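You operate a simulated robot arm through the tools that you are given. There is no shell and no other tool.

Carry out the task below with a simulated robot arm. There is one attempt and no reset: what you move stays moved.

JOB
Put things in order on the work bench. At the end: the grey reset ticket (marked "FEED") stands where the green ticket stood; the blue block from the work bench stands on top of the brown wooden block; the green ticket is in the yellow tray; the brown brush stands where the grey reset ticket stood; the blue gauge from the work bench is on the brown small carton; whatever was shut is shut again. Leave all else as you found it, and nothing knocked over. Set down upright: gauge.
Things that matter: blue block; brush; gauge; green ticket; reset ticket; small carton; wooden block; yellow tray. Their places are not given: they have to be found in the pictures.

Only the result counts: the job must be done as asked and must still hold three seconds after the hand-in. Knocking over, shifting, dropping, spilling or breaking anything else fails it.

ROBOT AND FRAMES
A 5-joint arm with a two-finger parallel gripper, fixed in place. Base frame: the origin is at the foot of the arm, x ahead of it, y to its left, z up; the work surface is at about z = 0. Lengths are in mm, angles in degrees, forces in N, time in s.
With the tool pointing down near the work surface it reaches from about 260 to 680 mm from the base axis. Its first joint turns from -66.0 to 66.0 degrees. The tool tilts only in the upright plane through the base axis and itself; it spins freely about its own axis. Payload 2.9 kg.
The TCP is the grasp point between the finger pads, 30 mm short of the fingertips. In the tool frame z runs along the fingers and y along their closing line. The gripper opens to 110 mm. The fingers are 20 mm wide and 10 mm thick; the gripper's body (48 by 112 mm) begins 55 mm behind the TCP.
Orientation is that of the tool frame in the base frame, as a unit quaternion [w, x, y, z]. With the fingers straight down and closing along the base's y, the tool's x points along the base's -x, its y along +y and its z along -z.

CONTROLS
- The arm moves only by the tool move_arm. Its argument "rows" is a list of rows, each a list of 7 numbers: the finger opening in mm, from 0 to 110, then the shift along the tool's x, y, z in units of 300 mm (1.0 is 300 mm), then the turn, a rotation vector about the tool's x, y, z in units of 60 degrees (1.0 is 60 degrees). In form: [[fingers, tx, ty, tz, wx, wy, wz], ...]. A call has 1 to 20 rows; each row is the pose to reach, as a shift and turn from the pose commanded when the call began, along the tool's axes at that moment. A call with a number of a shift or a turn outside -1 to 1 is refused whole. Rows are played at 5 a second. More than 50 mm and 8.6 degrees between two rows, or a gripper value outside its range, and nothing of the call is played. Where a pose cannot be reached the arm comes as near as it can. A force on the tool above 40 N (or 10 N above the force at the start of the call, whichever is more), or a blocked arm, ends the call early, and 0.2 s more pass. Each finger travels about 108 mm/s and halts on what it meets, pressing with about 29 N; the grip force reading is that of the motor and also rises with nothing between the fingers. The clock runs only during rows and for 0.2 s after the last one: add rows that repeat a pose to give the fingers time. The reply holds the time, the measured pose of the TCP, the force on the tool along the base axes, the opening and the grip force, in the units named above and with some noise, with the torque about the TCP (base axes, N m) and any sound that the robot's microphone picked up.
- Cameras (640 x 400 px; columns grow to the right, rows downward): "scene" is fixed at [47.9, -467.9, 596.5]; the picture's right is [0.60, -0.80, 0.00], its down [-0.52, -0.39, -0.76] and it looks along [0.61, 0.46, -0.64] (base axes); focal length 230 px, centre (320, 200). "wrist" rides on the gripper at [72, 17, -103] in the tool frame; the picture's right is [-0.23, 0.97, 0.00], its down [-0.76, -0.18, -0.62] and it looks along [-0.61, -0.14, 0.78] (tool axes); focal length 222 px, centre (320, 200).
- get_image(camera): a new picture of that camera. No time passes.
- pixel_to_xyz(camera, pixels): for up to 12 pixels [column, row] of the newest picture of that camera ("zoom" is the newest enlarged one), the place [x, y, z] in the base frame of the surface seen there, good to about 3 mm. No time passes.
- enlarge(camera, box): a new picture of the part [left, top, right, bottom] of that camera's present view, enlarged. No time passes.
- finish_job(): hands the job in; it is judged then, once.

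Leave the gripper open and the arm clear of the work at the hand-in unless told otherwise.

The tools are called after "Call:" by a JSON object that holds its "api" and its "payload". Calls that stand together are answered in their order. move_arm: Moves the arm, as the interface text tells. Its arguments: {"type":"object","properties":{"rows":{"type":"array"}},"required":["rows"]} The other tools are called the same way: get_image (camera) takes a picture; pixel_to_xyz (camera, pixels) gives the place of the surface under pixels of a picture; enlarge (camera, box) takes an enlarged picture of a part of a camera's view; finish_job () hands the job in.

At the start:

```text
clock: 0.0
tool_pos: [405.2, -55.7, 417.3]
orientation: [0.0, -0.001, 1.0, 0.0]
contact_force: [0.4, -0.3, 0.3]
moment: [-0.04, 0.03, -0.02]
finger_gap: 110.0
grip_force: 0.1
```

scene: 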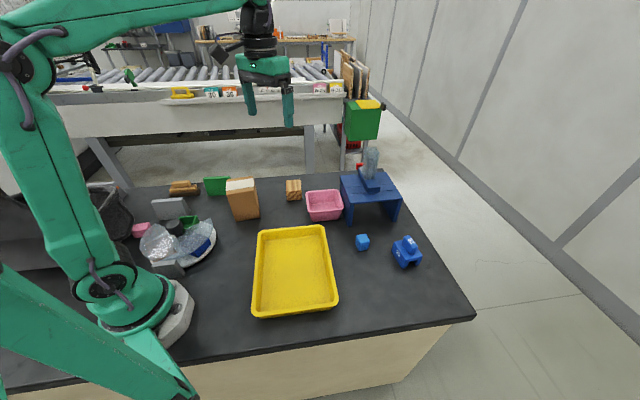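
wrist: 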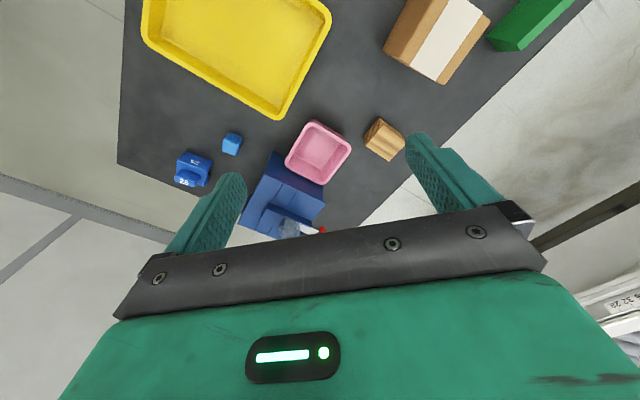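

I see a yellow tray, a pink bin, a blue stool-like platform, a small blue block at (362,242), a blue thing at (407,252), a brown carton at (242,198), a wooden block at (293,190), a green thing at (216,186), a brush at (184,188) and a grey thing at (169,208). I enlarge the parts to make them out.

Call:
{"api": "enlarge", "payload": {"camera": "scene", "box": [80, 160, 240, 280]}}

Call:
{"api": "enlarge", "payload": {"camera": "scene", "box": [200, 150, 350, 250]}}

Call:
{"api": "enlarge", "payload": {"camera": "scene", "box": [310, 130, 460, 280]}}

```text
3.33 times, centred on (160, 220) of scene
```

zoom: 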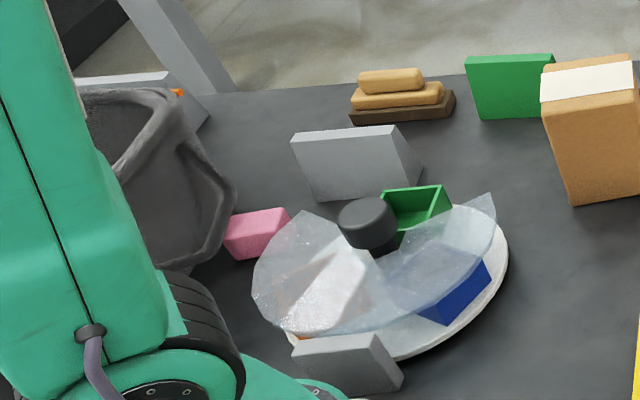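

```text
4.00 times, centred on (275, 200) of scene
```

zoom: 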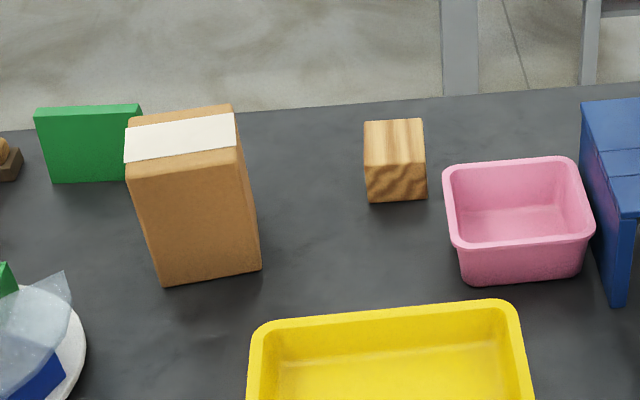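

```text
2.67 times, centred on (385, 205) of scene
```

zoom: 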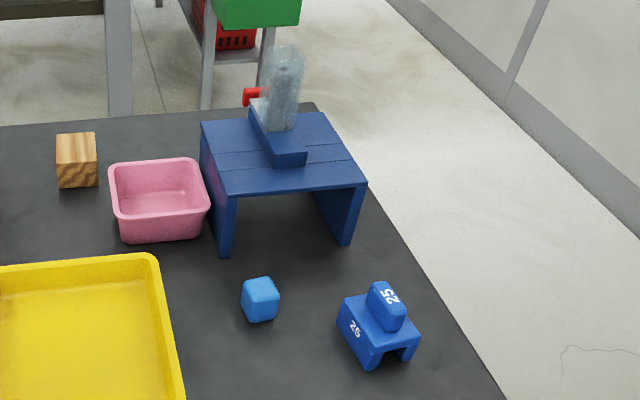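

I ask for the places of the main things in the scene picture.

Call:
{"api": "get_image", "payload": {"camera": "scene"}}

Call:
{"api": "pixel_to_xyz", "payload": {"camera": "scene", "pixels": [[169, 207], [166, 267], [184, 185], [216, 186], [242, 182], [247, 205], [293, 183], [295, 195], [361, 240], [401, 248], [409, 243], [295, 270]]}}

Call:
{"api": "pixel_to_xyz", "payload": {"camera": "scene", "pixels": [[324, 210], [370, 185], [372, 160], [139, 230], [173, 227], [190, 222], [200, 243], [180, 240], [110, 215], [160, 240], [212, 250], [360, 120]]}}

```text
taken
```

scene: 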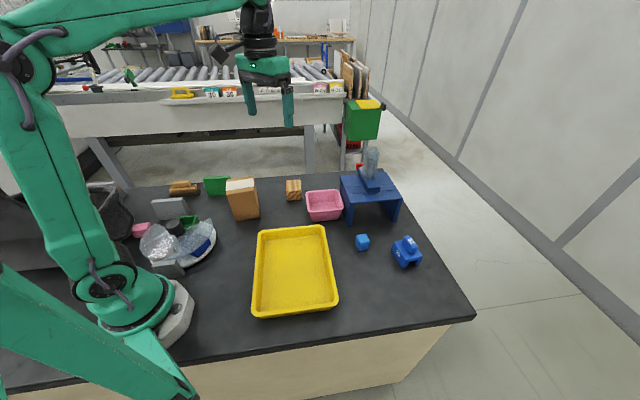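

```text
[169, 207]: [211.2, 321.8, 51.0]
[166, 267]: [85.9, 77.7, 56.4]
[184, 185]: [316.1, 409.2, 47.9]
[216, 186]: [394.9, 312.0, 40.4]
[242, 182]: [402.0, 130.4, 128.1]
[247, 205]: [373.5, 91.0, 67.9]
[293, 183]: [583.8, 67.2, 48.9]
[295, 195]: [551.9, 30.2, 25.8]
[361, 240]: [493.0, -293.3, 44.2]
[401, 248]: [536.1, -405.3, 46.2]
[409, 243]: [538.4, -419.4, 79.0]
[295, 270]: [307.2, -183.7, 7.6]
```

```text
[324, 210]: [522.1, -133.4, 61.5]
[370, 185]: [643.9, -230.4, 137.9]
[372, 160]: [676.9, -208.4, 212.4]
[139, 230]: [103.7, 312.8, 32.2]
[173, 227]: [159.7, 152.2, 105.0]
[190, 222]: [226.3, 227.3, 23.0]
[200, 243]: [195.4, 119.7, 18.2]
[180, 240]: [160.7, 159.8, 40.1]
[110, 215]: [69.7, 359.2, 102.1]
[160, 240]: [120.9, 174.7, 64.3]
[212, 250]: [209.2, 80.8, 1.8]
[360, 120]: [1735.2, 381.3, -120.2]
```

The green card (216,186) is at about (395,312), the grey thing (169,207) at about (211,322), the brush at (316,409), the carton at (380,100), the wooden block at (565,50), the blue block at (493,-293) and the blue "25" thing at (537,-410). Next I move the hand, staying high, towards the left side and turn it 45° to see the marks with the wrist camera.

Call:
{"api": "move_arm", "payload": {"rows": [[110, 0.058, 0.114, 0.01, 0, 0, -0.125], [110, 0.117, 0.229, 0.02, 0, 0, -0.25], [110, 0.175, 0.343, 0.03, 0, 0, -0.375], [110, 0.233, 0.458, 0.04, 0, 0, -0.5], [110, 0.292, 0.572, 0.05, 0, 0, -0.625], [110, 0.35, 0.687, 0.057, 0, 0, -0.75], [110, 0.35, 0.687, 0.057, 0, 0, -0.75]]}}

Call:
{"api": "get_image", "payload": {"camera": "wrist"}}

Call:
{"api": "get_image", "payload": {"camera": "scene"}}

```text
clock: 1.6
tool_pos: [300.2, 150.4, 401.0]
orientation: [0.0, -0.384, 0.924, -0.001]
contact_force: [0.4, 0.7, -0.2]
moment: [0.03, 0.02, 0.01]
finger_gap: 110.0
grip_force: 0.0
```

```text
taken
```

wrist: 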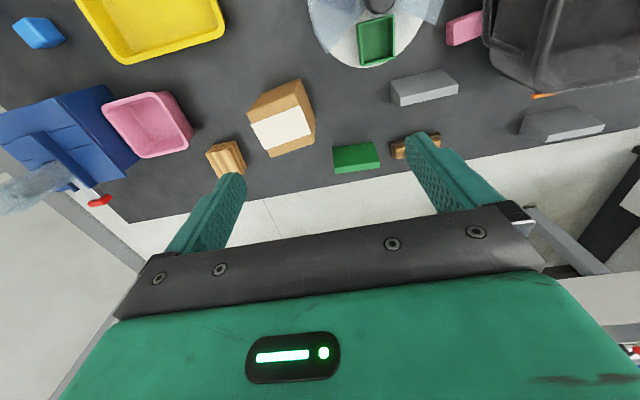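

```text
taken
```

scene: 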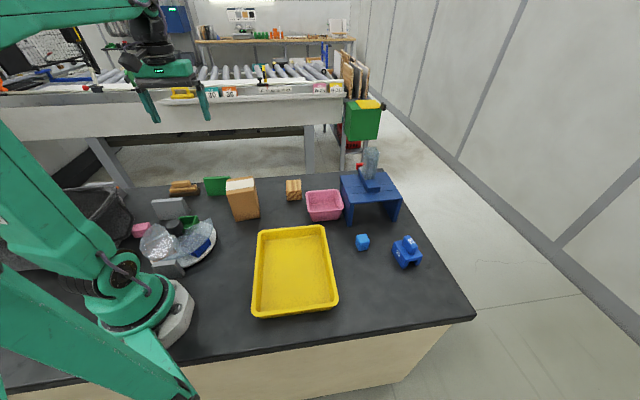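

From here I see the grey block at (424,87), another grey wedge at (562,124), the turntable with a green box, the green block at (356,157), and brush at (415,147). I enlarge those parts.

Call:
{"api": "enlarge", "payload": {"camera": "wrist", "box": [300, 0, 460, 100]}}

Call:
{"api": "enlarge", "payload": {"camera": "wrist", "box": [460, 50, 640, 160]}}

Call:
{"api": "enlarge", "payload": {"camera": "wrist", "box": [190, 70, 450, 200]}}

Call:
{"api": "pixel_to_xyz", "payload": {"camera": "wrist", "pixels": [[562, 128], [424, 95], [424, 80], [377, 40], [375, 5], [465, 28], [540, 96], [356, 150], [355, 165], [415, 147], [560, 40], [280, 125]]}}

```text
4.00 times, centred on (380, 50) of wrist
```

zoom: 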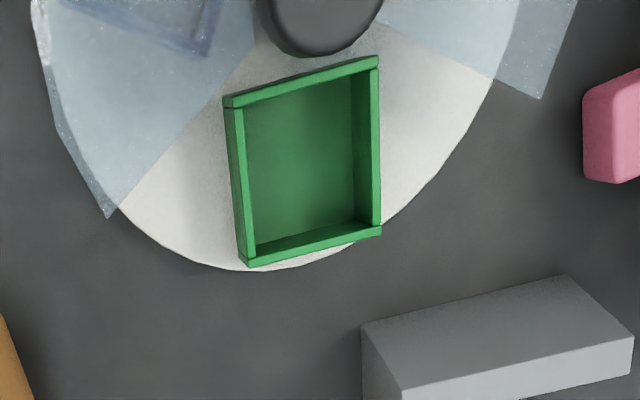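

```text
3.56 times, centred on (550, 105) of wrist
```

zoom: 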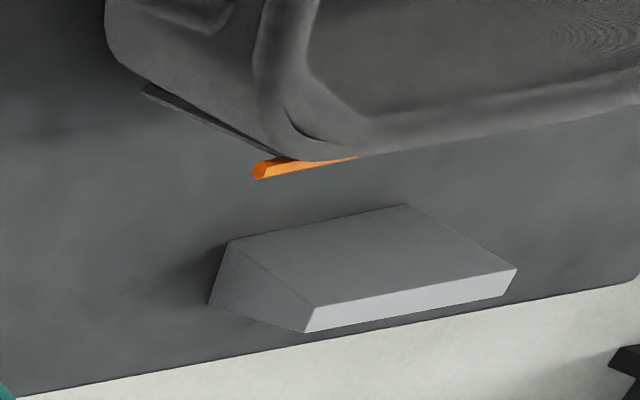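

```text
2.46 times, centred on (320, 135) of wrist
```

zoom: 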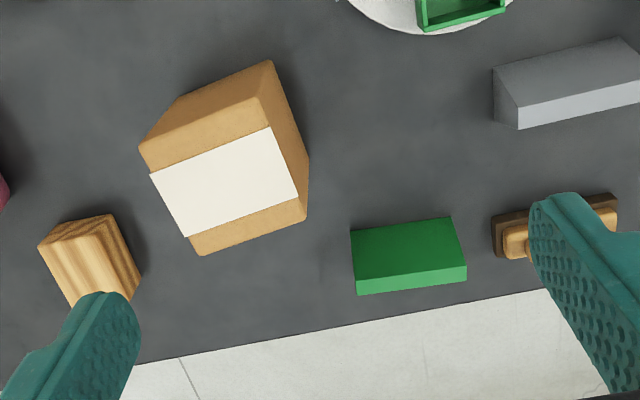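

```text
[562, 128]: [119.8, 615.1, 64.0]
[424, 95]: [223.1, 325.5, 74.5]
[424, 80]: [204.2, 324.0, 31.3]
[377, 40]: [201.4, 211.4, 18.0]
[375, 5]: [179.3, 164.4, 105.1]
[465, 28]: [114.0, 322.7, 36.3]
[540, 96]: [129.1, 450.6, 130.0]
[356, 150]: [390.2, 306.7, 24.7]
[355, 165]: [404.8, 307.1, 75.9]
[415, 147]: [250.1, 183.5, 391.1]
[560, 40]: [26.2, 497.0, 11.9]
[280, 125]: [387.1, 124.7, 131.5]
```

No marks are visible on these sides. I turn the hand further round to look at the grey block's and green block's far sides, staying at about z=400.

Call:
{"api": "move_arm", "payload": {"rows": [[110, -0.047, 0.041, 0, 0, 0, -0.119], [110, -0.094, 0.082, 0, 0, 0, -0.237], [110, -0.141, 0.124, 0, 0, 0, -0.356], [110, -0.188, 0.165, 0, 0, 0, -0.475], [110, -0.236, 0.206, 0, 0, 0, -0.594], [110, -0.283, 0.247, 0, 0, 0, -0.712], [110, -0.33, 0.289, 0, 0, 0, -0.831], [110, -0.377, 0.33, 0, 0, 0, -0.95], [110, -0.377, 0.33, 0, 0, 0, -0.95]]}}

Call:
{"api": "get_image", "payload": {"camera": "wrist"}}

```text
clock: 3.6
tool_pos: [309.6, 301.4, 400.8]
orientation: [-0.001, 0.778, -0.629, 0.0]
contact_force: [0.6, -1.0, -0.2]
moment: [-0.02, 0.0, 0.0]
finger_gap: 109.9
grip_force: 0.0
```

```text
taken
```

wrist: 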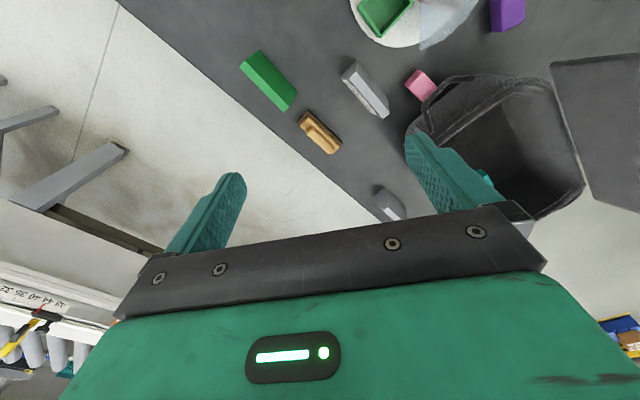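

The grey block at (365,90) now shows something on its far side. I enlarge it and the others.

Call:
{"api": "enlarge", "payload": {"camera": "wrist", "box": [320, 40, 420, 130]}}

Call:
{"api": "enlarge", "payload": {"camera": "wrist", "box": [350, 170, 430, 230]}}

Call:
{"api": "enlarge", "payload": {"camera": "wrist", "box": [220, 30, 350, 170]}}

Call:
{"api": "enlarge", "payload": {"camera": "wrist", "box": [400, 0, 640, 230]}}

```text
4.44 times, centred on (370, 85) of wrist
```

zoom: 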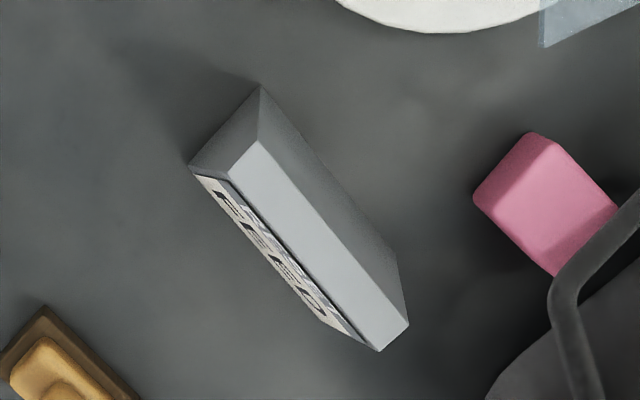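

```text
6.67 times, centred on (390, 200) of wrist
```

zoom: 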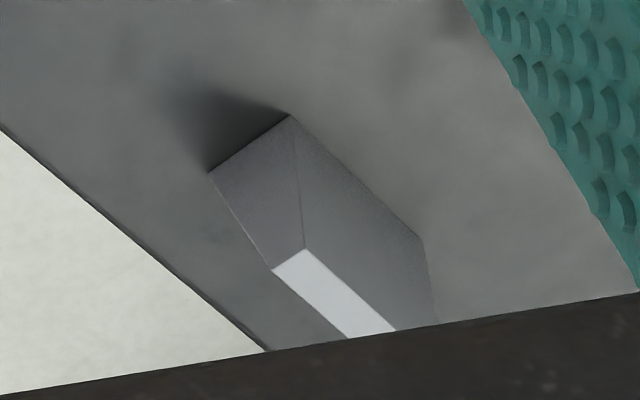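

```text
2.86 times, centred on (285, 100) of wrist
```

zoom: 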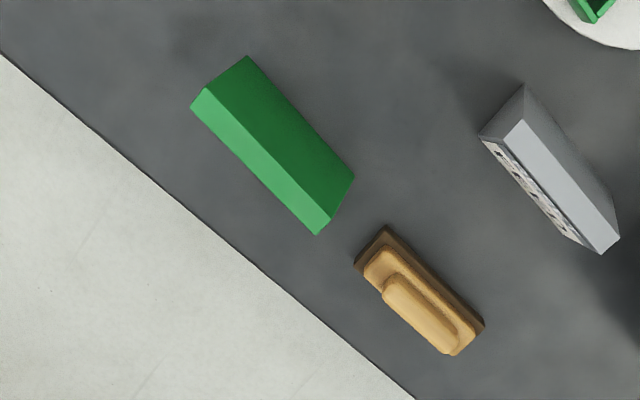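

```text
1.74 times, centred on (520, 115) of wrist
```

zoom: 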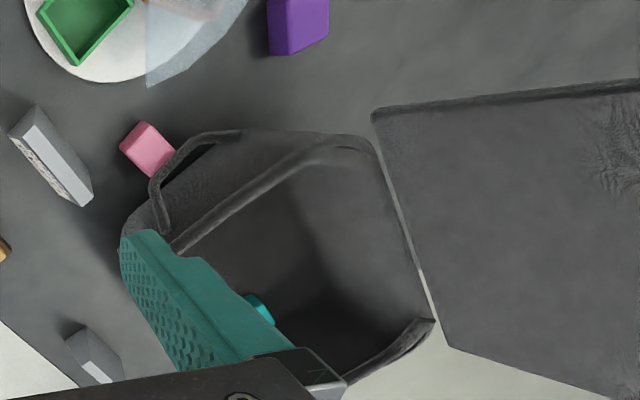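

The grey block at (211,322) carries a label on its far side. I turn on and go lower to read it.

Call:
{"api": "move_arm", "payload": {"rows": [[110, -0.034, -0.02, 0.042, 0, 0, -0.119], [110, -0.068, -0.04, 0.083, 0, 0, -0.237], [110, -0.102, -0.06, 0.125, 0, 0, -0.356], [110, -0.136, -0.08, 0.167, 0, 0, -0.475], [110, -0.171, -0.1, 0.208, 0, 0, -0.594], [110, -0.205, -0.12, 0.25, 0, 0, -0.712], [110, -0.239, -0.14, 0.291, 0, 0, -0.831], [110, -0.273, -0.16, 0.333, 0, 0, -0.95], [110, -0.273, -0.16, 0.333, 0, 0, -0.95]]}}

Call:
{"api": "get_image", "payload": {"camera": "wrist"}}

```text
clock: 5.6
tool_pos: [339.9, 391.8, 302.1]
orientation: [0.0, 0.983, -0.182, 0.0]
contact_force: [1.1, -0.3, 0.6]
moment: [-0.01, -0.01, -0.02]
finger_gap: 109.8
grip_force: 0.0
```

```text
taken
```

wrist: 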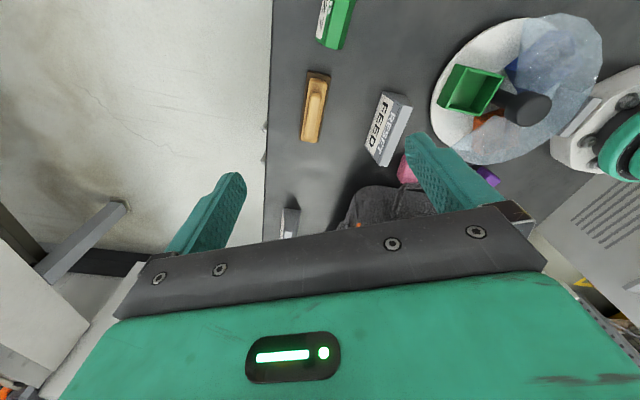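

I can now read letters on the grey block at (382,122) and a label on the green block at (325,20). I enlarge them and ask for their places.

Call:
{"api": "enlarge", "payload": {"camera": "wrist", "box": [340, 70, 440, 180]}}

Call:
{"api": "enlarge", "payload": {"camera": "wrist", "box": [280, 0, 380, 70]}}

Call:
{"api": "enlarge", "payload": {"camera": "wrist", "box": [400, 0, 640, 200]}}

Call:
{"api": "pixel_to_xyz", "payload": {"camera": "wrist", "pixels": [[366, 148], [381, 163], [409, 104], [383, 96], [303, 135], [318, 141], [309, 73], [328, 76], [315, 100], [289, 222], [405, 172], [520, 108]]}}

```text
3.64 times, centred on (390, 125) of wrist
```

zoom: 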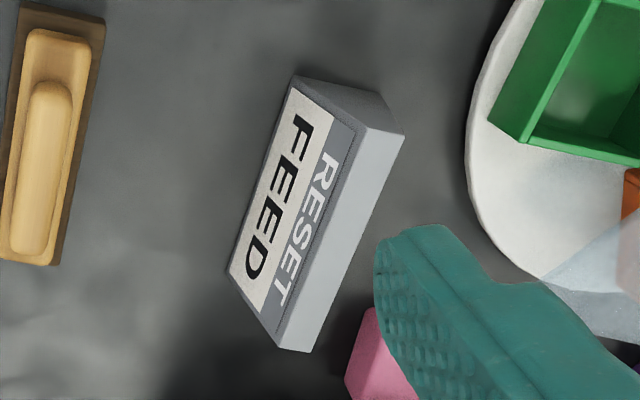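

```text
5.71 times, centred on (330, 35) of wrist
```

zoom: 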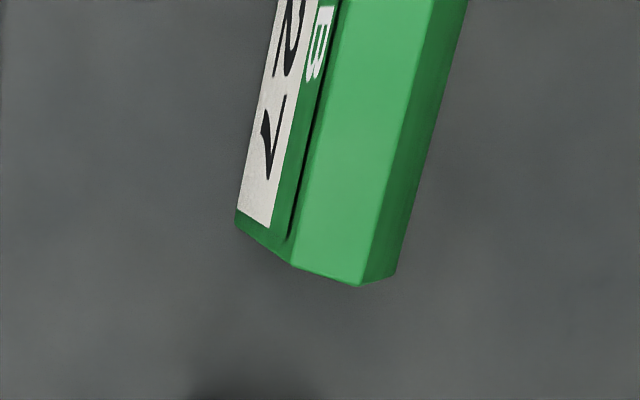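

```text
2.00 times, centred on (520, 100) of wrist
```

zoom: 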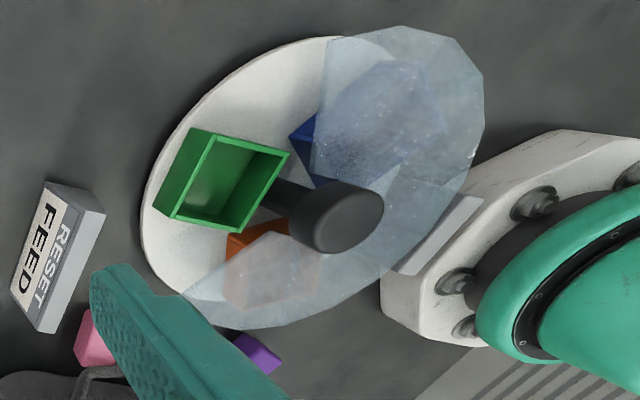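

```text
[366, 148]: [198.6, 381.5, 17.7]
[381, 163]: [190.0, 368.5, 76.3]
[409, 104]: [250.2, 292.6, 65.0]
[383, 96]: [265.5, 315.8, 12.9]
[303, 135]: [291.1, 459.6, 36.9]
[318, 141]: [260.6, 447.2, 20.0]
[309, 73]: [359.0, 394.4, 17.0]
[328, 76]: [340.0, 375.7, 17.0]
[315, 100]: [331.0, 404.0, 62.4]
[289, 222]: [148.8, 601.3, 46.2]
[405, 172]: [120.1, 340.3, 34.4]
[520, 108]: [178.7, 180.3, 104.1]
```

The grey block at (211,322) reads "FEED / RESET": this is the reset ticket. The green one carries a label with numbers: the green ticket. Next I enlarge the grey ticket in both cameras to measure its corners.

Call:
{"api": "enlarge", "payload": {"camera": "scene", "box": [140, 170, 240, 232]}}

Call:
{"api": "pixel_to_xyz", "payload": {"camera": "zoom", "pixels": [[90, 215], [110, 215], [120, 300], [240, 302], [265, 305], [250, 190], [270, 300], [285, 270], [260, 195], [180, 190], [180, 300], [180, 250]]}}

```text
6.40 times, centred on (190, 201) of scene
```

zoom: 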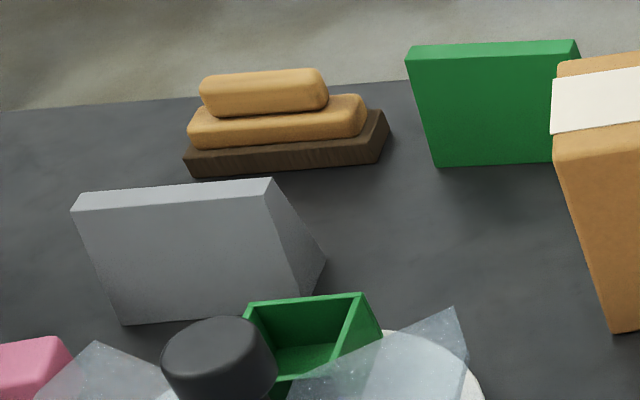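

```text
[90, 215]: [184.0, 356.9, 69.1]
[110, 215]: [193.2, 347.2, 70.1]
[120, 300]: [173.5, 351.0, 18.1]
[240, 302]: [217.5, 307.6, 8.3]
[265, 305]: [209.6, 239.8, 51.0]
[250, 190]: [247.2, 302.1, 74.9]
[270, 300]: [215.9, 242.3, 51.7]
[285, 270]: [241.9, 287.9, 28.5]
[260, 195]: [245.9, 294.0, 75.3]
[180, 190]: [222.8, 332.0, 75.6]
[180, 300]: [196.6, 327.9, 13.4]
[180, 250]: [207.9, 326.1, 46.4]
```

The ticket is a tapered slab (about 93 long, 44 deep at the foot, 76 tall), centred near (218,334). Next I move out beyond the green ticket and turn further to measure it from the far side.

Call:
{"api": "move_arm", "payload": {"rows": [[110, 0.048, 0.008, 0, 0, 0, -0.119], [110, 0.096, 0.017, 0, 0, 0, -0.237], [110, 0.144, 0.025, 0, 0, 0, -0.356], [110, 0.192, 0.034, 0, 0, 0, -0.475], [110, 0.24, 0.042, 0, 0, 0, -0.594], [110, 0.287, 0.05, 0, 0, 0, -0.712], [110, 0.335, 0.059, 0, 0, 0, -0.831], [110, 0.383, 0.067, 0, 0, 0, -0.95], [110, 0.383, 0.067, 0, 0, 0, -0.95]]}}

Call:
{"api": "get_image", "payload": {"camera": "wrist"}}

```text
clock: 7.6
tool_pos: [424.5, 347.9, 301.7]
orientation: [0.0, 0.962, 0.274, 0.0]
contact_force: [0.7, -0.4, 0.1]
moment: [-0.01, -0.02, 0.01]
finger_gap: 109.9
grip_force: 0.1
out of reach, approached as far as the arm can: row 8, 9
```

```text
taken
```

wrist: 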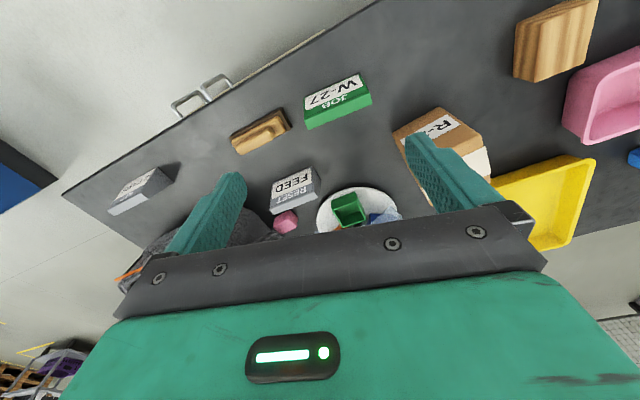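

The labels: green ticket "JOB W-27", grey "FEED / RESET", another grey at (140,188), and the carton has a label "R-…". I enlarge each.

Call:
{"api": "enlarge", "payload": {"camera": "wrist", "box": [90, 150, 190, 220]}}

Call:
{"api": "enlarge", "payload": {"camera": "wrist", "box": [380, 90, 520, 210]}}

Call:
{"api": "enlarge", "payload": {"camera": "wrist", "box": [220, 60, 390, 160]}}

Call:
{"api": "pixel_to_xyz", "payload": {"camera": "zoom", "pixels": [[318, 140], [525, 55], [328, 255], [570, 160], [325, 200], [560, 110], [330, 220], [568, 130], [440, 140], [440, 190], [445, 160], [120, 250]]}}

```text
5.71 times, centred on (140, 185) of wrist
```

zoom: 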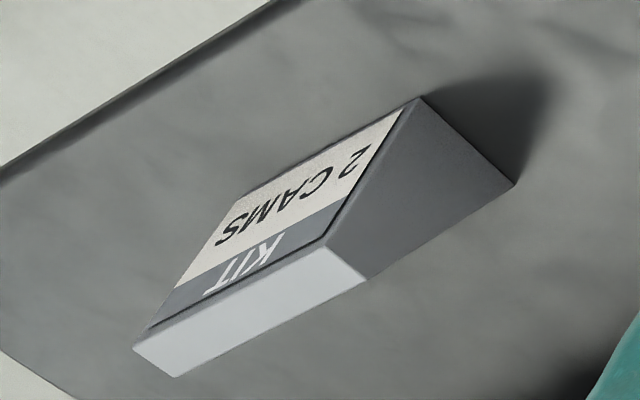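

```text
3.33 times, centred on (450, 150) of wrist
```

zoom: 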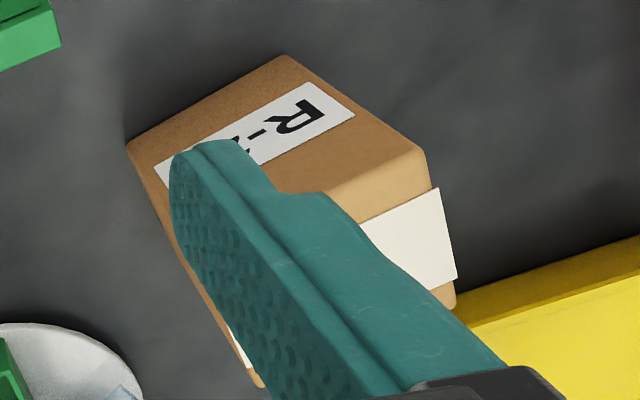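

```text
3.76 times, centred on (305, 110) of wrist
```

zoom: 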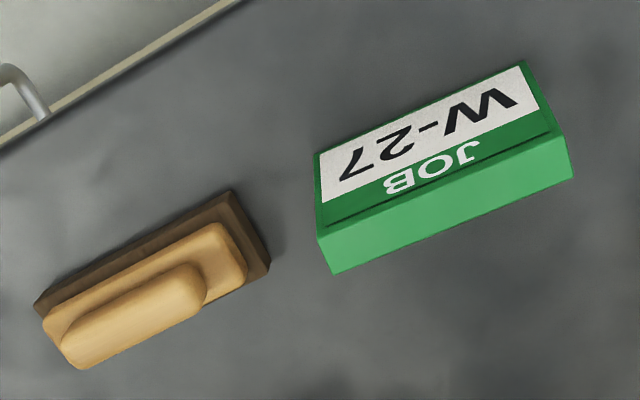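

```text
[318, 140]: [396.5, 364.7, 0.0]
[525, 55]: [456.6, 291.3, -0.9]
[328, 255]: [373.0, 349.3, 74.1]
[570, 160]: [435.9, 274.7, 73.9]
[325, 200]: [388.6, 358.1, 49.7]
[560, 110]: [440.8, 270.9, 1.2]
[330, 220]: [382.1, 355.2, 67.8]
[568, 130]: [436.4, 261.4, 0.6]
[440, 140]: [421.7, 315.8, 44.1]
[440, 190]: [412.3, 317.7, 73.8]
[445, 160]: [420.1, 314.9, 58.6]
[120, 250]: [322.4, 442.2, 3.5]
```

The other grey ticket reads "2 CAMS / KIT", so it stays. Green ticket is "JOB W-27", centred near (408,314), long side at about -50°. I turn the hand back now towards the grasp direction (about 40°), in steps, at this height.

Call:
{"api": "move_arm", "payload": {"rows": [[110, 0, 0, 0, 0, 0, 0.119], [110, 0, 0, 0, 0, 0, 0.237], [110, 0, 0, 0, 0, 0, 0.356], [110, 0, 0, 0, 0, 0, 0.475], [110, 0, 0, 0, 0, 0, 0.594], [110, 0, 0, 0, 0, 0, 0.712], [110, 0, 0, 0, 0, 0, 0.831], [110, 0, 0, 0, 0, 0, 0.95]]}}

Call:
{"api": "pixel_to_xyz", "payload": {"camera": "scene", "pixels": [[259, 232], [324, 227], [336, 303], [253, 314], [263, 240], [319, 236], [328, 296], [262, 303], [295, 270], [292, 228], [332, 265], [256, 275]]}}

```text
clock: 9.4
tool_pos: [424.3, 346.4, 301.5]
orientation: [0.0, 0.976, -0.22, 0.0]
contact_force: [-0.3, -0.4, -0.6]
moment: [-0.01, -0.01, 0.0]
finger_gap: 110.2
grip_force: 0.1
```

```text
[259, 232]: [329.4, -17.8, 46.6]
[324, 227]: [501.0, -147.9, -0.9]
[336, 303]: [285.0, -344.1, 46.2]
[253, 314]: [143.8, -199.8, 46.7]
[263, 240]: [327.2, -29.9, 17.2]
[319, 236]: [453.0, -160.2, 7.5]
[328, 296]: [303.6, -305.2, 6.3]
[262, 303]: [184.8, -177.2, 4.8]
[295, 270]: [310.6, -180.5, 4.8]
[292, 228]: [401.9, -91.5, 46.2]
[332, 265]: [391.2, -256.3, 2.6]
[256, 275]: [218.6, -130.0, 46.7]
```

The commanded pose follows the reached one. The tray's rim runs (329,-18), (144,-200), (285,-344), (470,-162); its middle is (307,-181), floor z≈5. I go on turning towards 40°.

Call:
{"api": "move_arm", "payload": {"rows": [[110, 0, 0, 0, 0, 0, 0.12], [110, 0, 0, 0, 0, 0, 0.24], [110, 0, 0, 0, 0, 0, 0.36], [110, 0, 0, 0, 0, 0, 0.48], [110, 0, 0, 0, 0, 0, 0.6], [110, 0, 0, 0, 0, 0, 0.72], [110, 0, 0, 0, 0, 0, 0.84], [110, 0, 0, 0, 0, 0, 0.955]]}}

Call:
{"api": "get_image", "payload": {"camera": "wrist"}}

```text
clock: 11.2
tool_pos: [424.3, 346.4, 301.2]
orientation: [0.0, 0.751, -0.66, 0.0]
contact_force: [-0.1, 1.3, -0.6]
moment: [0.01, -0.02, 0.01]
finger_gap: 110.0
grip_force: 0.2
```

```text
taken
```

wrist: 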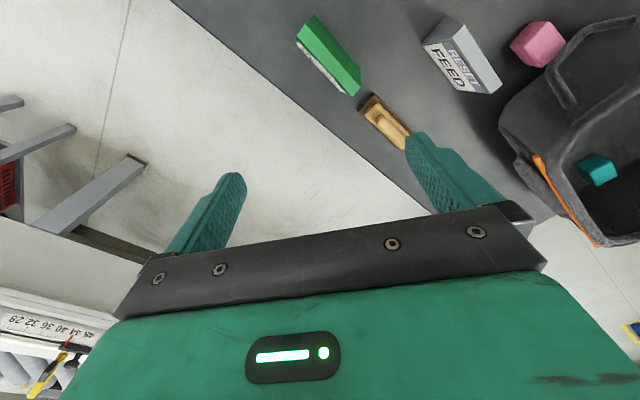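

Next I finish the turn to about 40° and come to a hover at (408,314), z≈200, over the green ticket.

Call:
{"api": "move_arm", "payload": {"rows": [[110, 0.012, 0.008, 0.042, 0, 0, 0.12], [110, 0.025, 0.017, 0.083, 0, 0, 0.24], [110, 0.037, 0.025, 0.125, 0, 0, 0.36], [110, 0.05, 0.033, 0.167, 0, 0, 0.48], [110, 0.062, 0.042, 0.208, 0, 0, 0.6], [110, 0.075, 0.05, 0.25, 0, 0, 0.72], [110, 0.087, 0.058, 0.29, 0, 0, 0.84], [110, 0.0996, 0.0667, 0.333, 0, 0, 0.957], [110, 0.0996, 0.0667, 0.333, 0, 0, 0.957]]}}

Call:
{"api": "get_image", "payload": {"camera": "wrist"}}

```text
clock: 13.2
tool_pos: [407.0, 314.8, 200.5]
orientation: [0.0, -0.342, 0.94, 0.0]
contact_force: [0.5, 0.2, 0.5]
moment: [-0.02, -0.01, 0.04]
finger_gap: 110.0
grip_force: 0.0
```

```text
taken
```

wrist: 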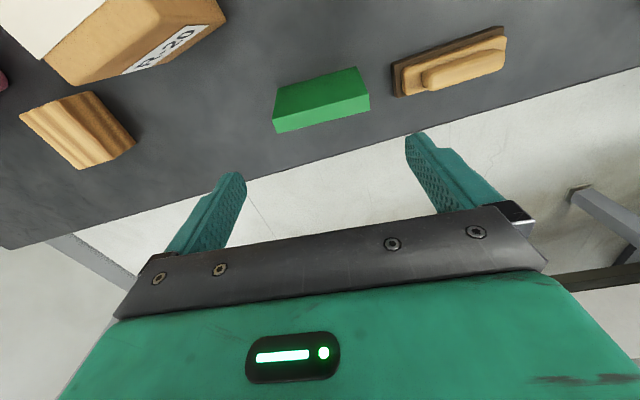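

The ticket is at (320,98), between the finger lines. I enlarge it to refine its end positions.

Call:
{"api": "enlarge", "payload": {"camera": "wrist", "box": [260, 55, 390, 140]}}

Call:
{"api": "pixel_to_xyz", "payload": {"camera": "wrist", "pixels": [[275, 127], [279, 123], [369, 107], [366, 101], [279, 93], [355, 70], [300, 105], [340, 95], [300, 123], [345, 112], [322, 92], [322, 118]]}}

```text
4.71 times, centred on (325, 98) of wrist
```

zoom: 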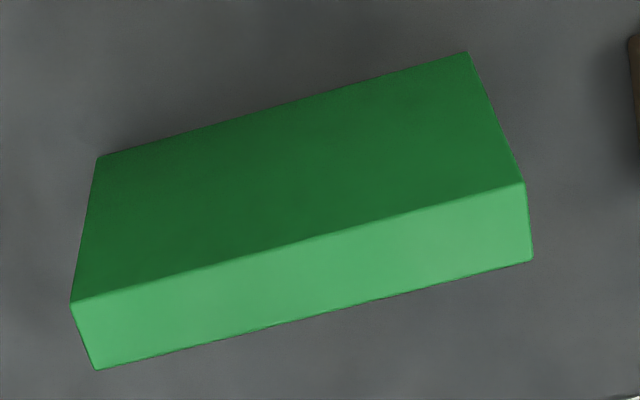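

```text
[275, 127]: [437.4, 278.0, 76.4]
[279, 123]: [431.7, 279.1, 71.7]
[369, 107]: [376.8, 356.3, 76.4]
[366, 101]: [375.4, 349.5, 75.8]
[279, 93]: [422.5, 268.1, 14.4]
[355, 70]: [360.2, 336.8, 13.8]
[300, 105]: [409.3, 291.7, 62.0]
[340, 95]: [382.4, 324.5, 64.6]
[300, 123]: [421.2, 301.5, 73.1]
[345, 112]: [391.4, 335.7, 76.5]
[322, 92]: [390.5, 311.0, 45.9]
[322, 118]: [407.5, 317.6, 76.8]
```

I query the top-face corners in the enlarged picture.

Call:
{"api": "pixel_to_xyz", "payload": {"camera": "zoom", "pixels": [[76, 306], [100, 364], [520, 188], [528, 257], [300, 250], [310, 315], [75, 295], [518, 180], [100, 162], [466, 58], [290, 110], [305, 225]]}}

```text
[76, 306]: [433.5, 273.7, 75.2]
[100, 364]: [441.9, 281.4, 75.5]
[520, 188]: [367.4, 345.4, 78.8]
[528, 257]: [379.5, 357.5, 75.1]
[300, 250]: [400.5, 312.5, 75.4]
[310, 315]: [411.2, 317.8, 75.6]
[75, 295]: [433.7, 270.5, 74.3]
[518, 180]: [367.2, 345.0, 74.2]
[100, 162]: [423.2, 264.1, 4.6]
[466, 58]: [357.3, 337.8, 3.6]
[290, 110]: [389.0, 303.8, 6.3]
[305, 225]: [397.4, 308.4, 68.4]
```

The ticket's length is about 98 and its middle (407,315), which is where the hand is. I lower to z≈115 (tips just above the ticket's top) and check clearance.

Call:
{"api": "move_arm", "payload": {"rows": [[110, 0, 0, 0.1, 0, 0, 0], [110, 0, 0, 0.2, 0, 0, 0], [110, 0, 0, 0.285, 0, 0, 0], [110, 0, 0, 0.285, 0, 0, 0]]}}

Call:
{"api": "get_image", "payload": {"camera": "wrist"}}

Call:
{"api": "enlarge", "payload": {"camera": "scene", "box": [160, 130, 290, 220]}}

```text
clock: 14.2
tool_pos: [406.9, 315.6, 116.1]
orientation: [0.0, -0.342, 0.94, 0.0]
contact_force: [0.0, -0.6, -0.5]
moment: [-0.02, 0.0, 0.0]
finger_gap: 110.3
grip_force: 0.1
```

```text
taken
```

wrist: 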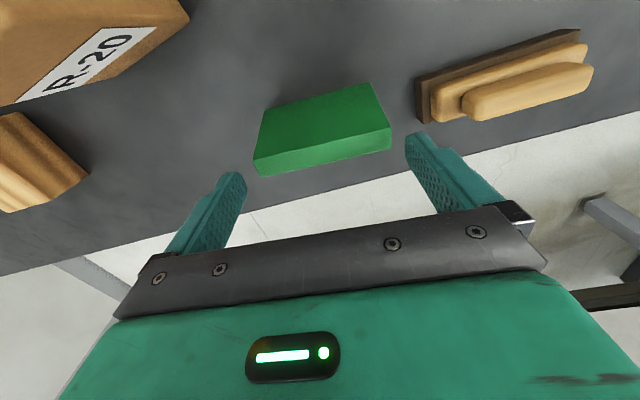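

```text
4.44 times, centred on (225, 175) of scene
```

zoom: 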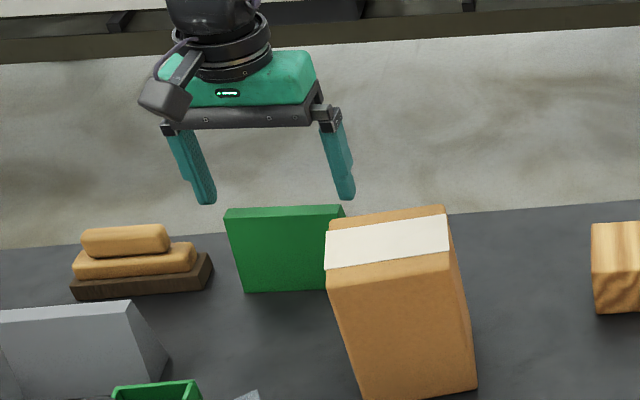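

The ticket lies between the fingers with room on both sides. I lower to z≈42.

Call:
{"api": "move_arm", "payload": {"rows": [[110, 0, 0, 0.05, 0, 0, 0], [110, 0, 0, 0.1, 0, 0, 0], [110, 0, 0, 0.15, 0, 0, 0], [110, 0, 0, 0.2, 0, 0, 0], [110, 0, 0, 0.245, 0, 0, 0], [110, 0, 0, 0.245, 0, 0, 0]]}}

Call:
{"api": "enlarge", "payload": {"camera": "scene", "box": [160, 130, 290, 220]}}

```text
clock: 15.6
tool_pos: [408.6, 315.1, 42.2]
orientation: [0.0, -0.343, 0.939, 0.0]
contact_force: [0.3, 0.0, 0.2]
moment: [-0.02, 0.02, 0.01]
finger_gap: 110.1
grip_force: 0.1
```

```text
4.44 times, centred on (225, 175) of scene
```

zoom: 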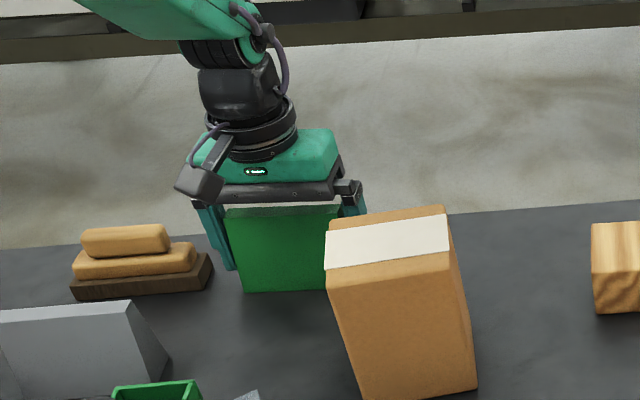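

No contact on the way down. I close the fingers on the ticket's ends.

Call:
{"api": "move_arm", "payload": {"rows": [[100, 0, 0, 0, 0, 0, 0], [85, 0, 0, 0, 0, 0, 0], [85, 0, 0, 0, 0, 0, 0], [85, 0, 0, 0, 0, 0, 0]]}}

```text
clock: 16.6
tool_pos: [408.5, 315.3, 42.1]
orientation: [0.0, -0.343, 0.939, 0.001]
contact_force: [-0.1, 0.2, 0.1]
moment: [0.0, 0.01, -0.03]
finger_gap: 99.3
grip_force: 28.9
```

The ticket is held (gap 99.3, 28.9 N). I lift it straight up to z≈262.

Call:
{"api": "move_arm", "payload": {"rows": [[85, 0, 0, -0.03, 0, 0, 0], [85, 0, 0, -0.1, 0, 0, 0], [85, 0, 0, -0.22, 0, 0, 0], [85, 0, 0, -0.35, 0, 0, 0], [85, 0, 0, -0.48, 0, 0, 0], [85, 0, 0, -0.61, 0, 0, 0], [85, 0, 0, -0.733, 0, 0, 0], [85, 0, 0, -0.733, 0, 0, 0]]}}

Call:
{"api": "get_image", "payload": {"camera": "wrist"}}

```text
clock: 18.4
tool_pos: [408.7, 315.4, 262.0]
orientation: [0.0, -0.342, 0.94, 0.0]
contact_force: [-0.2, 0.3, -0.5]
moment: [0.0, 0.01, 0.01]
finger_gap: 99.1
grip_force: 29.1
```

```text
taken
```

wrist: 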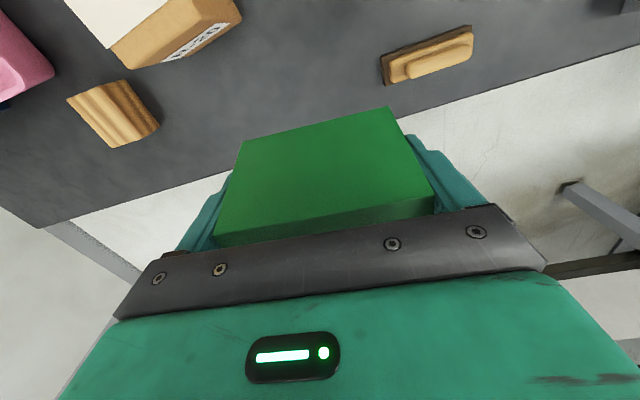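

The ticket is held firmly. I carry it towards the tray at z≈262, first half of the way.

Call:
{"api": "move_arm", "payload": {"rows": [[85, 0.0948, -0.0759, 0, 0, 0, 0], [85, 0.1896, -0.1517, 0, 0, 0, 0], [85, 0.2844, -0.2276, 0, 0, 0, 0], [85, 0.3791, -0.3034, 0, 0, 0, 0], [85, 0.4739, -0.3793, 0, 0, 0, 0], [85, 0.5687, -0.4551, 0, 0, 0, 0], [85, 0.6635, -0.531, 0, 0, 0, 0], [85, 0.6635, -0.531, 0, 0, 0, 0]]}}

```text
clock: 20.2
tool_pos: [357.5, 62.9, 263.2]
orientation: [0.0, -0.344, 0.939, 0.0]
contact_force: [-0.2, 0.3, -0.3]
moment: [-0.03, -0.03, -0.02]
finger_gap: 99.1
grip_force: 29.2
```

Second half of the way, to above the tray's middle (307,-181).

Call:
{"api": "move_arm", "payload": {"rows": [[85, 0.0931, -0.0736, 0, 0, 0, -0.012], [85, 0.1863, -0.1471, 0, 0, 0, -0.024], [85, 0.2794, -0.2207, 0, 0, 0, -0.036], [85, 0.3726, -0.2943, 0, 0, 0, -0.048], [85, 0.4657, -0.3679, 0, 0, 0, -0.06], [85, 0.5589, -0.4414, 0, 0, 0, -0.072], [85, 0.652, -0.515, 0, 0, 0, -0.083], [85, 0.652, -0.515, 0, 0, 0, -0.083]]}}

Call:
{"api": "get_image", "payload": {"camera": "scene"}}

Call:
{"api": "get_image", "payload": {"camera": "wrist"}}

```text
clock: 22.0
tool_pos: [308.6, -179.3, 262.3]
orientation: [0.0, -0.383, 0.924, 0.0]
contact_force: [-0.1, 0.0, 0.6]
moment: [0.01, 0.0, 0.0]
finger_gap: 99.3
grip_force: 28.6
```

```text
taken
```

scene: 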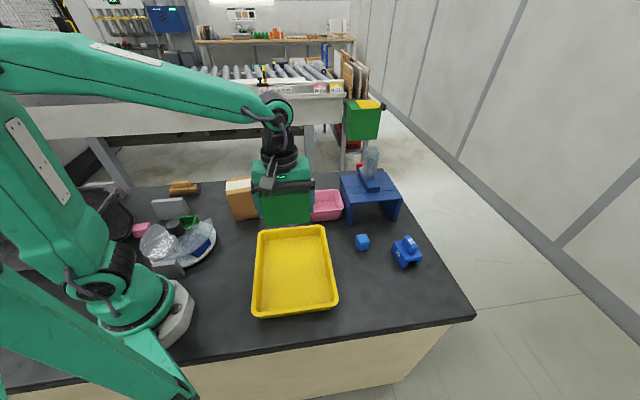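

```text
taken
```

wrist: 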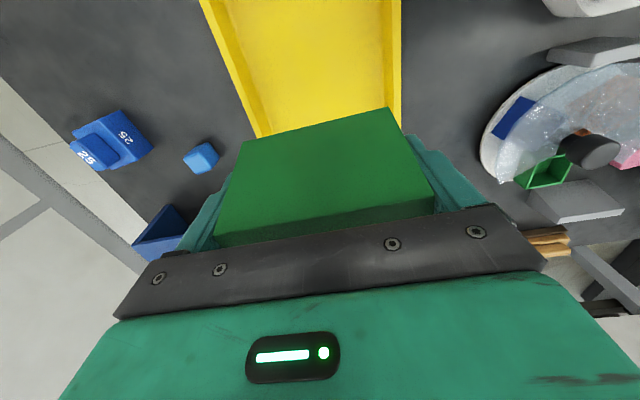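

The ticket is over the tray. I lower it to about z=54, then feel for the floor.

Call:
{"api": "move_arm", "payload": {"rows": [[85, 0, 0, 0.13, 0, 0, 0], [85, 0, 0, 0.26, 0, 0, 0], [85, 0, 0, 0.39, 0, 0, 0], [85, 0, 0, 0.52, 0, 0, 0], [85, 0, 0, 0.62, 0, 0, 0], [85, 0, 0, 0.67, 0, 0, 0], [85, 0, 0, 0.693, 0, 0, 0], [85, 0, 0, 0.693, 0, 0, 0]]}}

Call:
{"api": "enlarge", "payload": {"camera": "scene", "box": [220, 160, 360, 330]}}

```text
clock: 23.8
tool_pos: [308.1, -179.8, 54.1]
orientation: [0.0, -0.383, 0.924, 0.0]
contact_force: [0.1, -0.8, -0.1]
moment: [-0.02, 0.0, -0.03]
finger_gap: 98.9
grip_force: 29.5
```

```text
2.35 times, centred on (290, 245) of scene
```

zoom: 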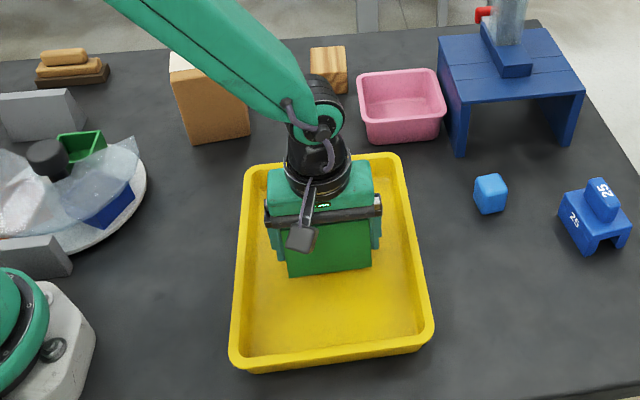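

It hangs just above the floor. I lower by small steps and read the force.

Call:
{"api": "move_arm", "payload": {"rows": [[85, 0, 0, 0.006, 0, 0, 0], [85, 0, 0, 0.012, 0, 0, 0], [85, 0, 0, 0.018, 0, 0, 0], [85, 0, 0, 0.018, 0, 0, 0]]}}

```text
clock: 24.8
tool_pos: [308.2, -178.8, 48.1]
orientation: [0.0, -0.384, 0.923, 0.0]
contact_force: [0.2, -0.1, 0.3]
moment: [0.01, -0.03, 0.01]
finger_gap: 99.2
grip_force: 29.1
```

Call:
{"api": "move_arm", "payload": {"rows": [[85, 0, 0, 0.004, 0, 0, 0], [85, 0, 0, 0.008, 0, 0, 0], [85, 0, 0, 0.008, 0, 0, 0]]}}

```text
clock: 25.6
tool_pos: [307.8, -180.1, 47.4]
orientation: [0.001, -0.383, 0.924, -0.001]
contact_force: [-4.6, 2.5, 26.2]
moment: [0.09, 0.21, 0.02]
finger_gap: 99.1
grip_force: 29.3
```

Contact with the tray floor (26 N). I ease up by a bit over a millimetre and open the fingers.

Call:
{"api": "move_arm", "payload": {"rows": [[85, 0, 0, -0.004, 0, 0, 0], [92, 0, 0, -0.004, 0, 0, 0], [104, 0, 0, -0.004, 0, 0, 0], [110, 0, 0, -0.004, 0, 0, 0], [110, 0, 0, -0.004, 0, 0, 0]]}}

Call:
{"api": "get_image", "payload": {"camera": "wrist"}}

```text
clock: 26.8
tool_pos: [306.8, -180.0, 47.4]
orientation: [0.0, -0.382, 0.924, 0.0]
contact_force: [-0.6, 1.2, -0.5]
moment: [0.01, 0.02, 0.04]
finger_gap: 110.0
grip_force: 0.0
```

```text
taken
```

wrist: 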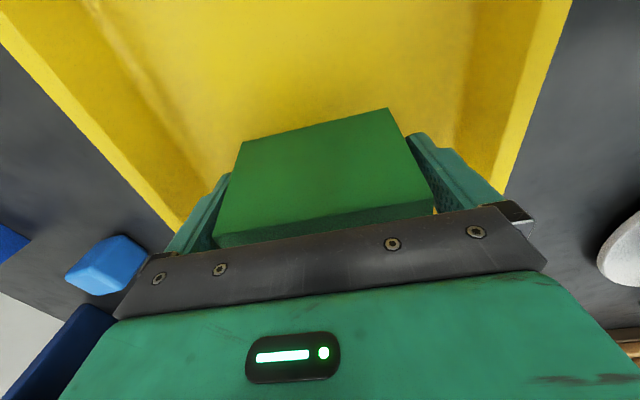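

Released. I lift straight up.

Call:
{"api": "move_arm", "payload": {"rows": [[110, 0, 0, -0.03, 0, 0, 0], [110, 0, 0, -0.1, 0, 0, 0], [110, 0, 0, -0.22, 0, 0, 0], [110, 0, 0, -0.36, 0, 0, 0], [110, 0, 0, -0.5, 0, 0, 0], [110, 0, 0, -0.64, 0, 0, 0], [110, 0, 0, -0.75, 0, 0, 0], [110, 0, 0, -0.75, 0, 0, 0]]}}

Call:
{"api": "get_image", "payload": {"camera": "wrist"}}

Call:
{"api": "get_image", "payload": {"camera": "scene"}}

```text
clock: 28.6
tool_pos: [306.4, -179.0, 272.9]
orientation: [0.0, -0.384, 0.923, 0.0]
contact_force: [0.2, 0.3, 0.5]
moment: [-0.02, -0.01, 0.0]
finger_gap: 109.9
grip_force: 0.1
```

```text
taken
```

wrist: 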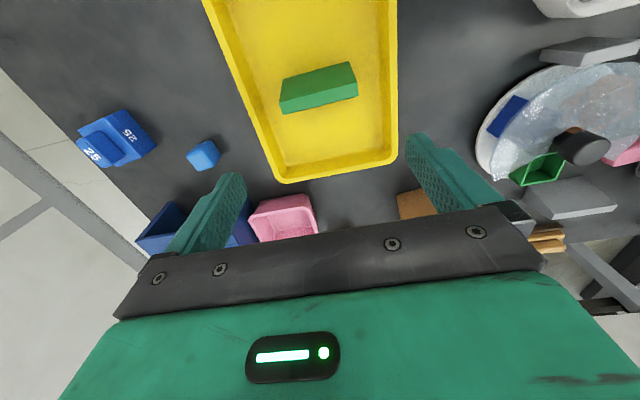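

```text
taken
```

scene: 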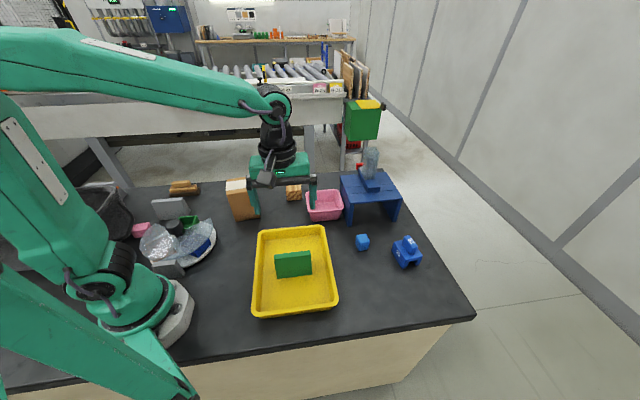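

The green ticket stands in the tray. Next I look at the right side: the "25" thing, the platform and the thing on it. I turn the hand to about -12° and go a bit higher.

Call:
{"api": "move_arm", "payload": {"rows": [[110, -0.015, -0.038, -0.033, 0, 0, 0.119], [110, -0.03, -0.077, -0.067, 0, 0, 0.237], [110, -0.044, -0.115, -0.1, 0, 0, 0.356], [110, -0.059, -0.153, -0.133, 0, 0, 0.475], [110, -0.074, -0.191, -0.167, 0, 0, 0.594], [110, -0.089, -0.23, -0.2, 0, 0, 0.712], [110, -0.103, -0.268, -0.233, 0, 0, 0.831], [110, -0.118, -0.306, -0.267, 0, 0, 0.95], [110, -0.118, -0.306, -0.267, 0, 0, 0.95]]}}

Call:
{"api": "get_image", "payload": {"camera": "wrist"}}

```text
clock: 30.6
tool_pos: [399.4, -217.8, 352.8]
orientation: [0.0, 0.105, 0.994, -0.001]
contact_force: [1.1, 1.1, -0.2]
moment: [0.01, -0.01, 0.01]
finger_gap: 110.2
grip_force: 0.1
```

```text
taken
```

wrist: 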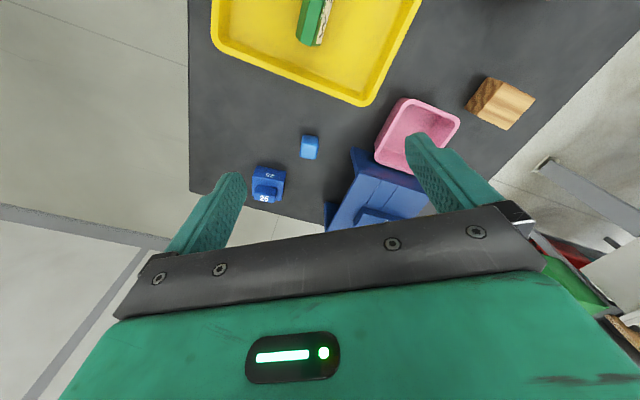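

I enlarge the "25" thing and the platform thing in both views.

Call:
{"api": "enlarge", "payload": {"camera": "wrist", "box": [235, 155, 305, 215]}}

Call:
{"api": "enlarge", "payload": {"camera": "scene", "box": [335, 140, 405, 200]}}

Call:
{"api": "enlarge", "payload": {"camera": "scene", "box": [380, 225, 435, 275]}}

```text
6.67 times, centred on (270, 185) of wrist
```

zoom: 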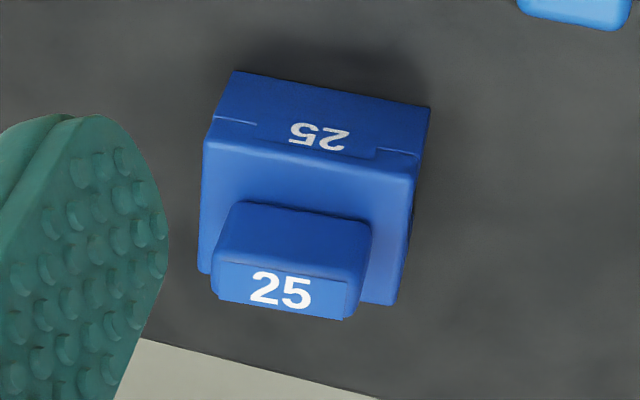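

```text
6.67 times, centred on (370, 170) of scene
```

zoom: 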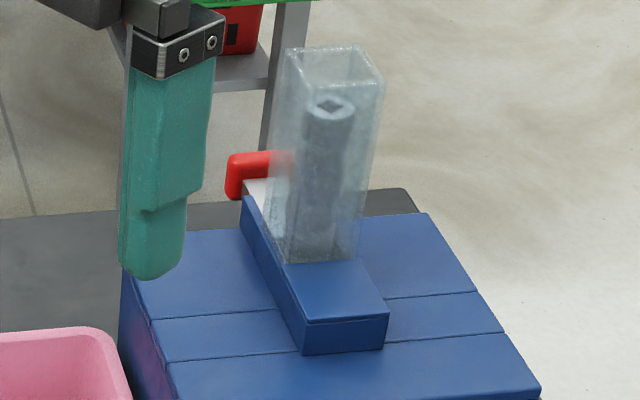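

```text
8.00 times, centred on (408, 250) of scene
```

zoom: 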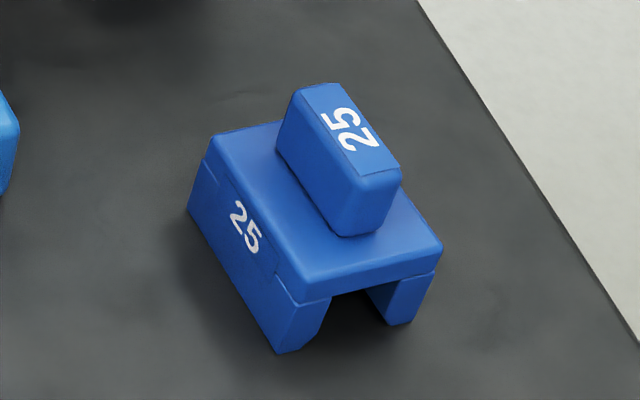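

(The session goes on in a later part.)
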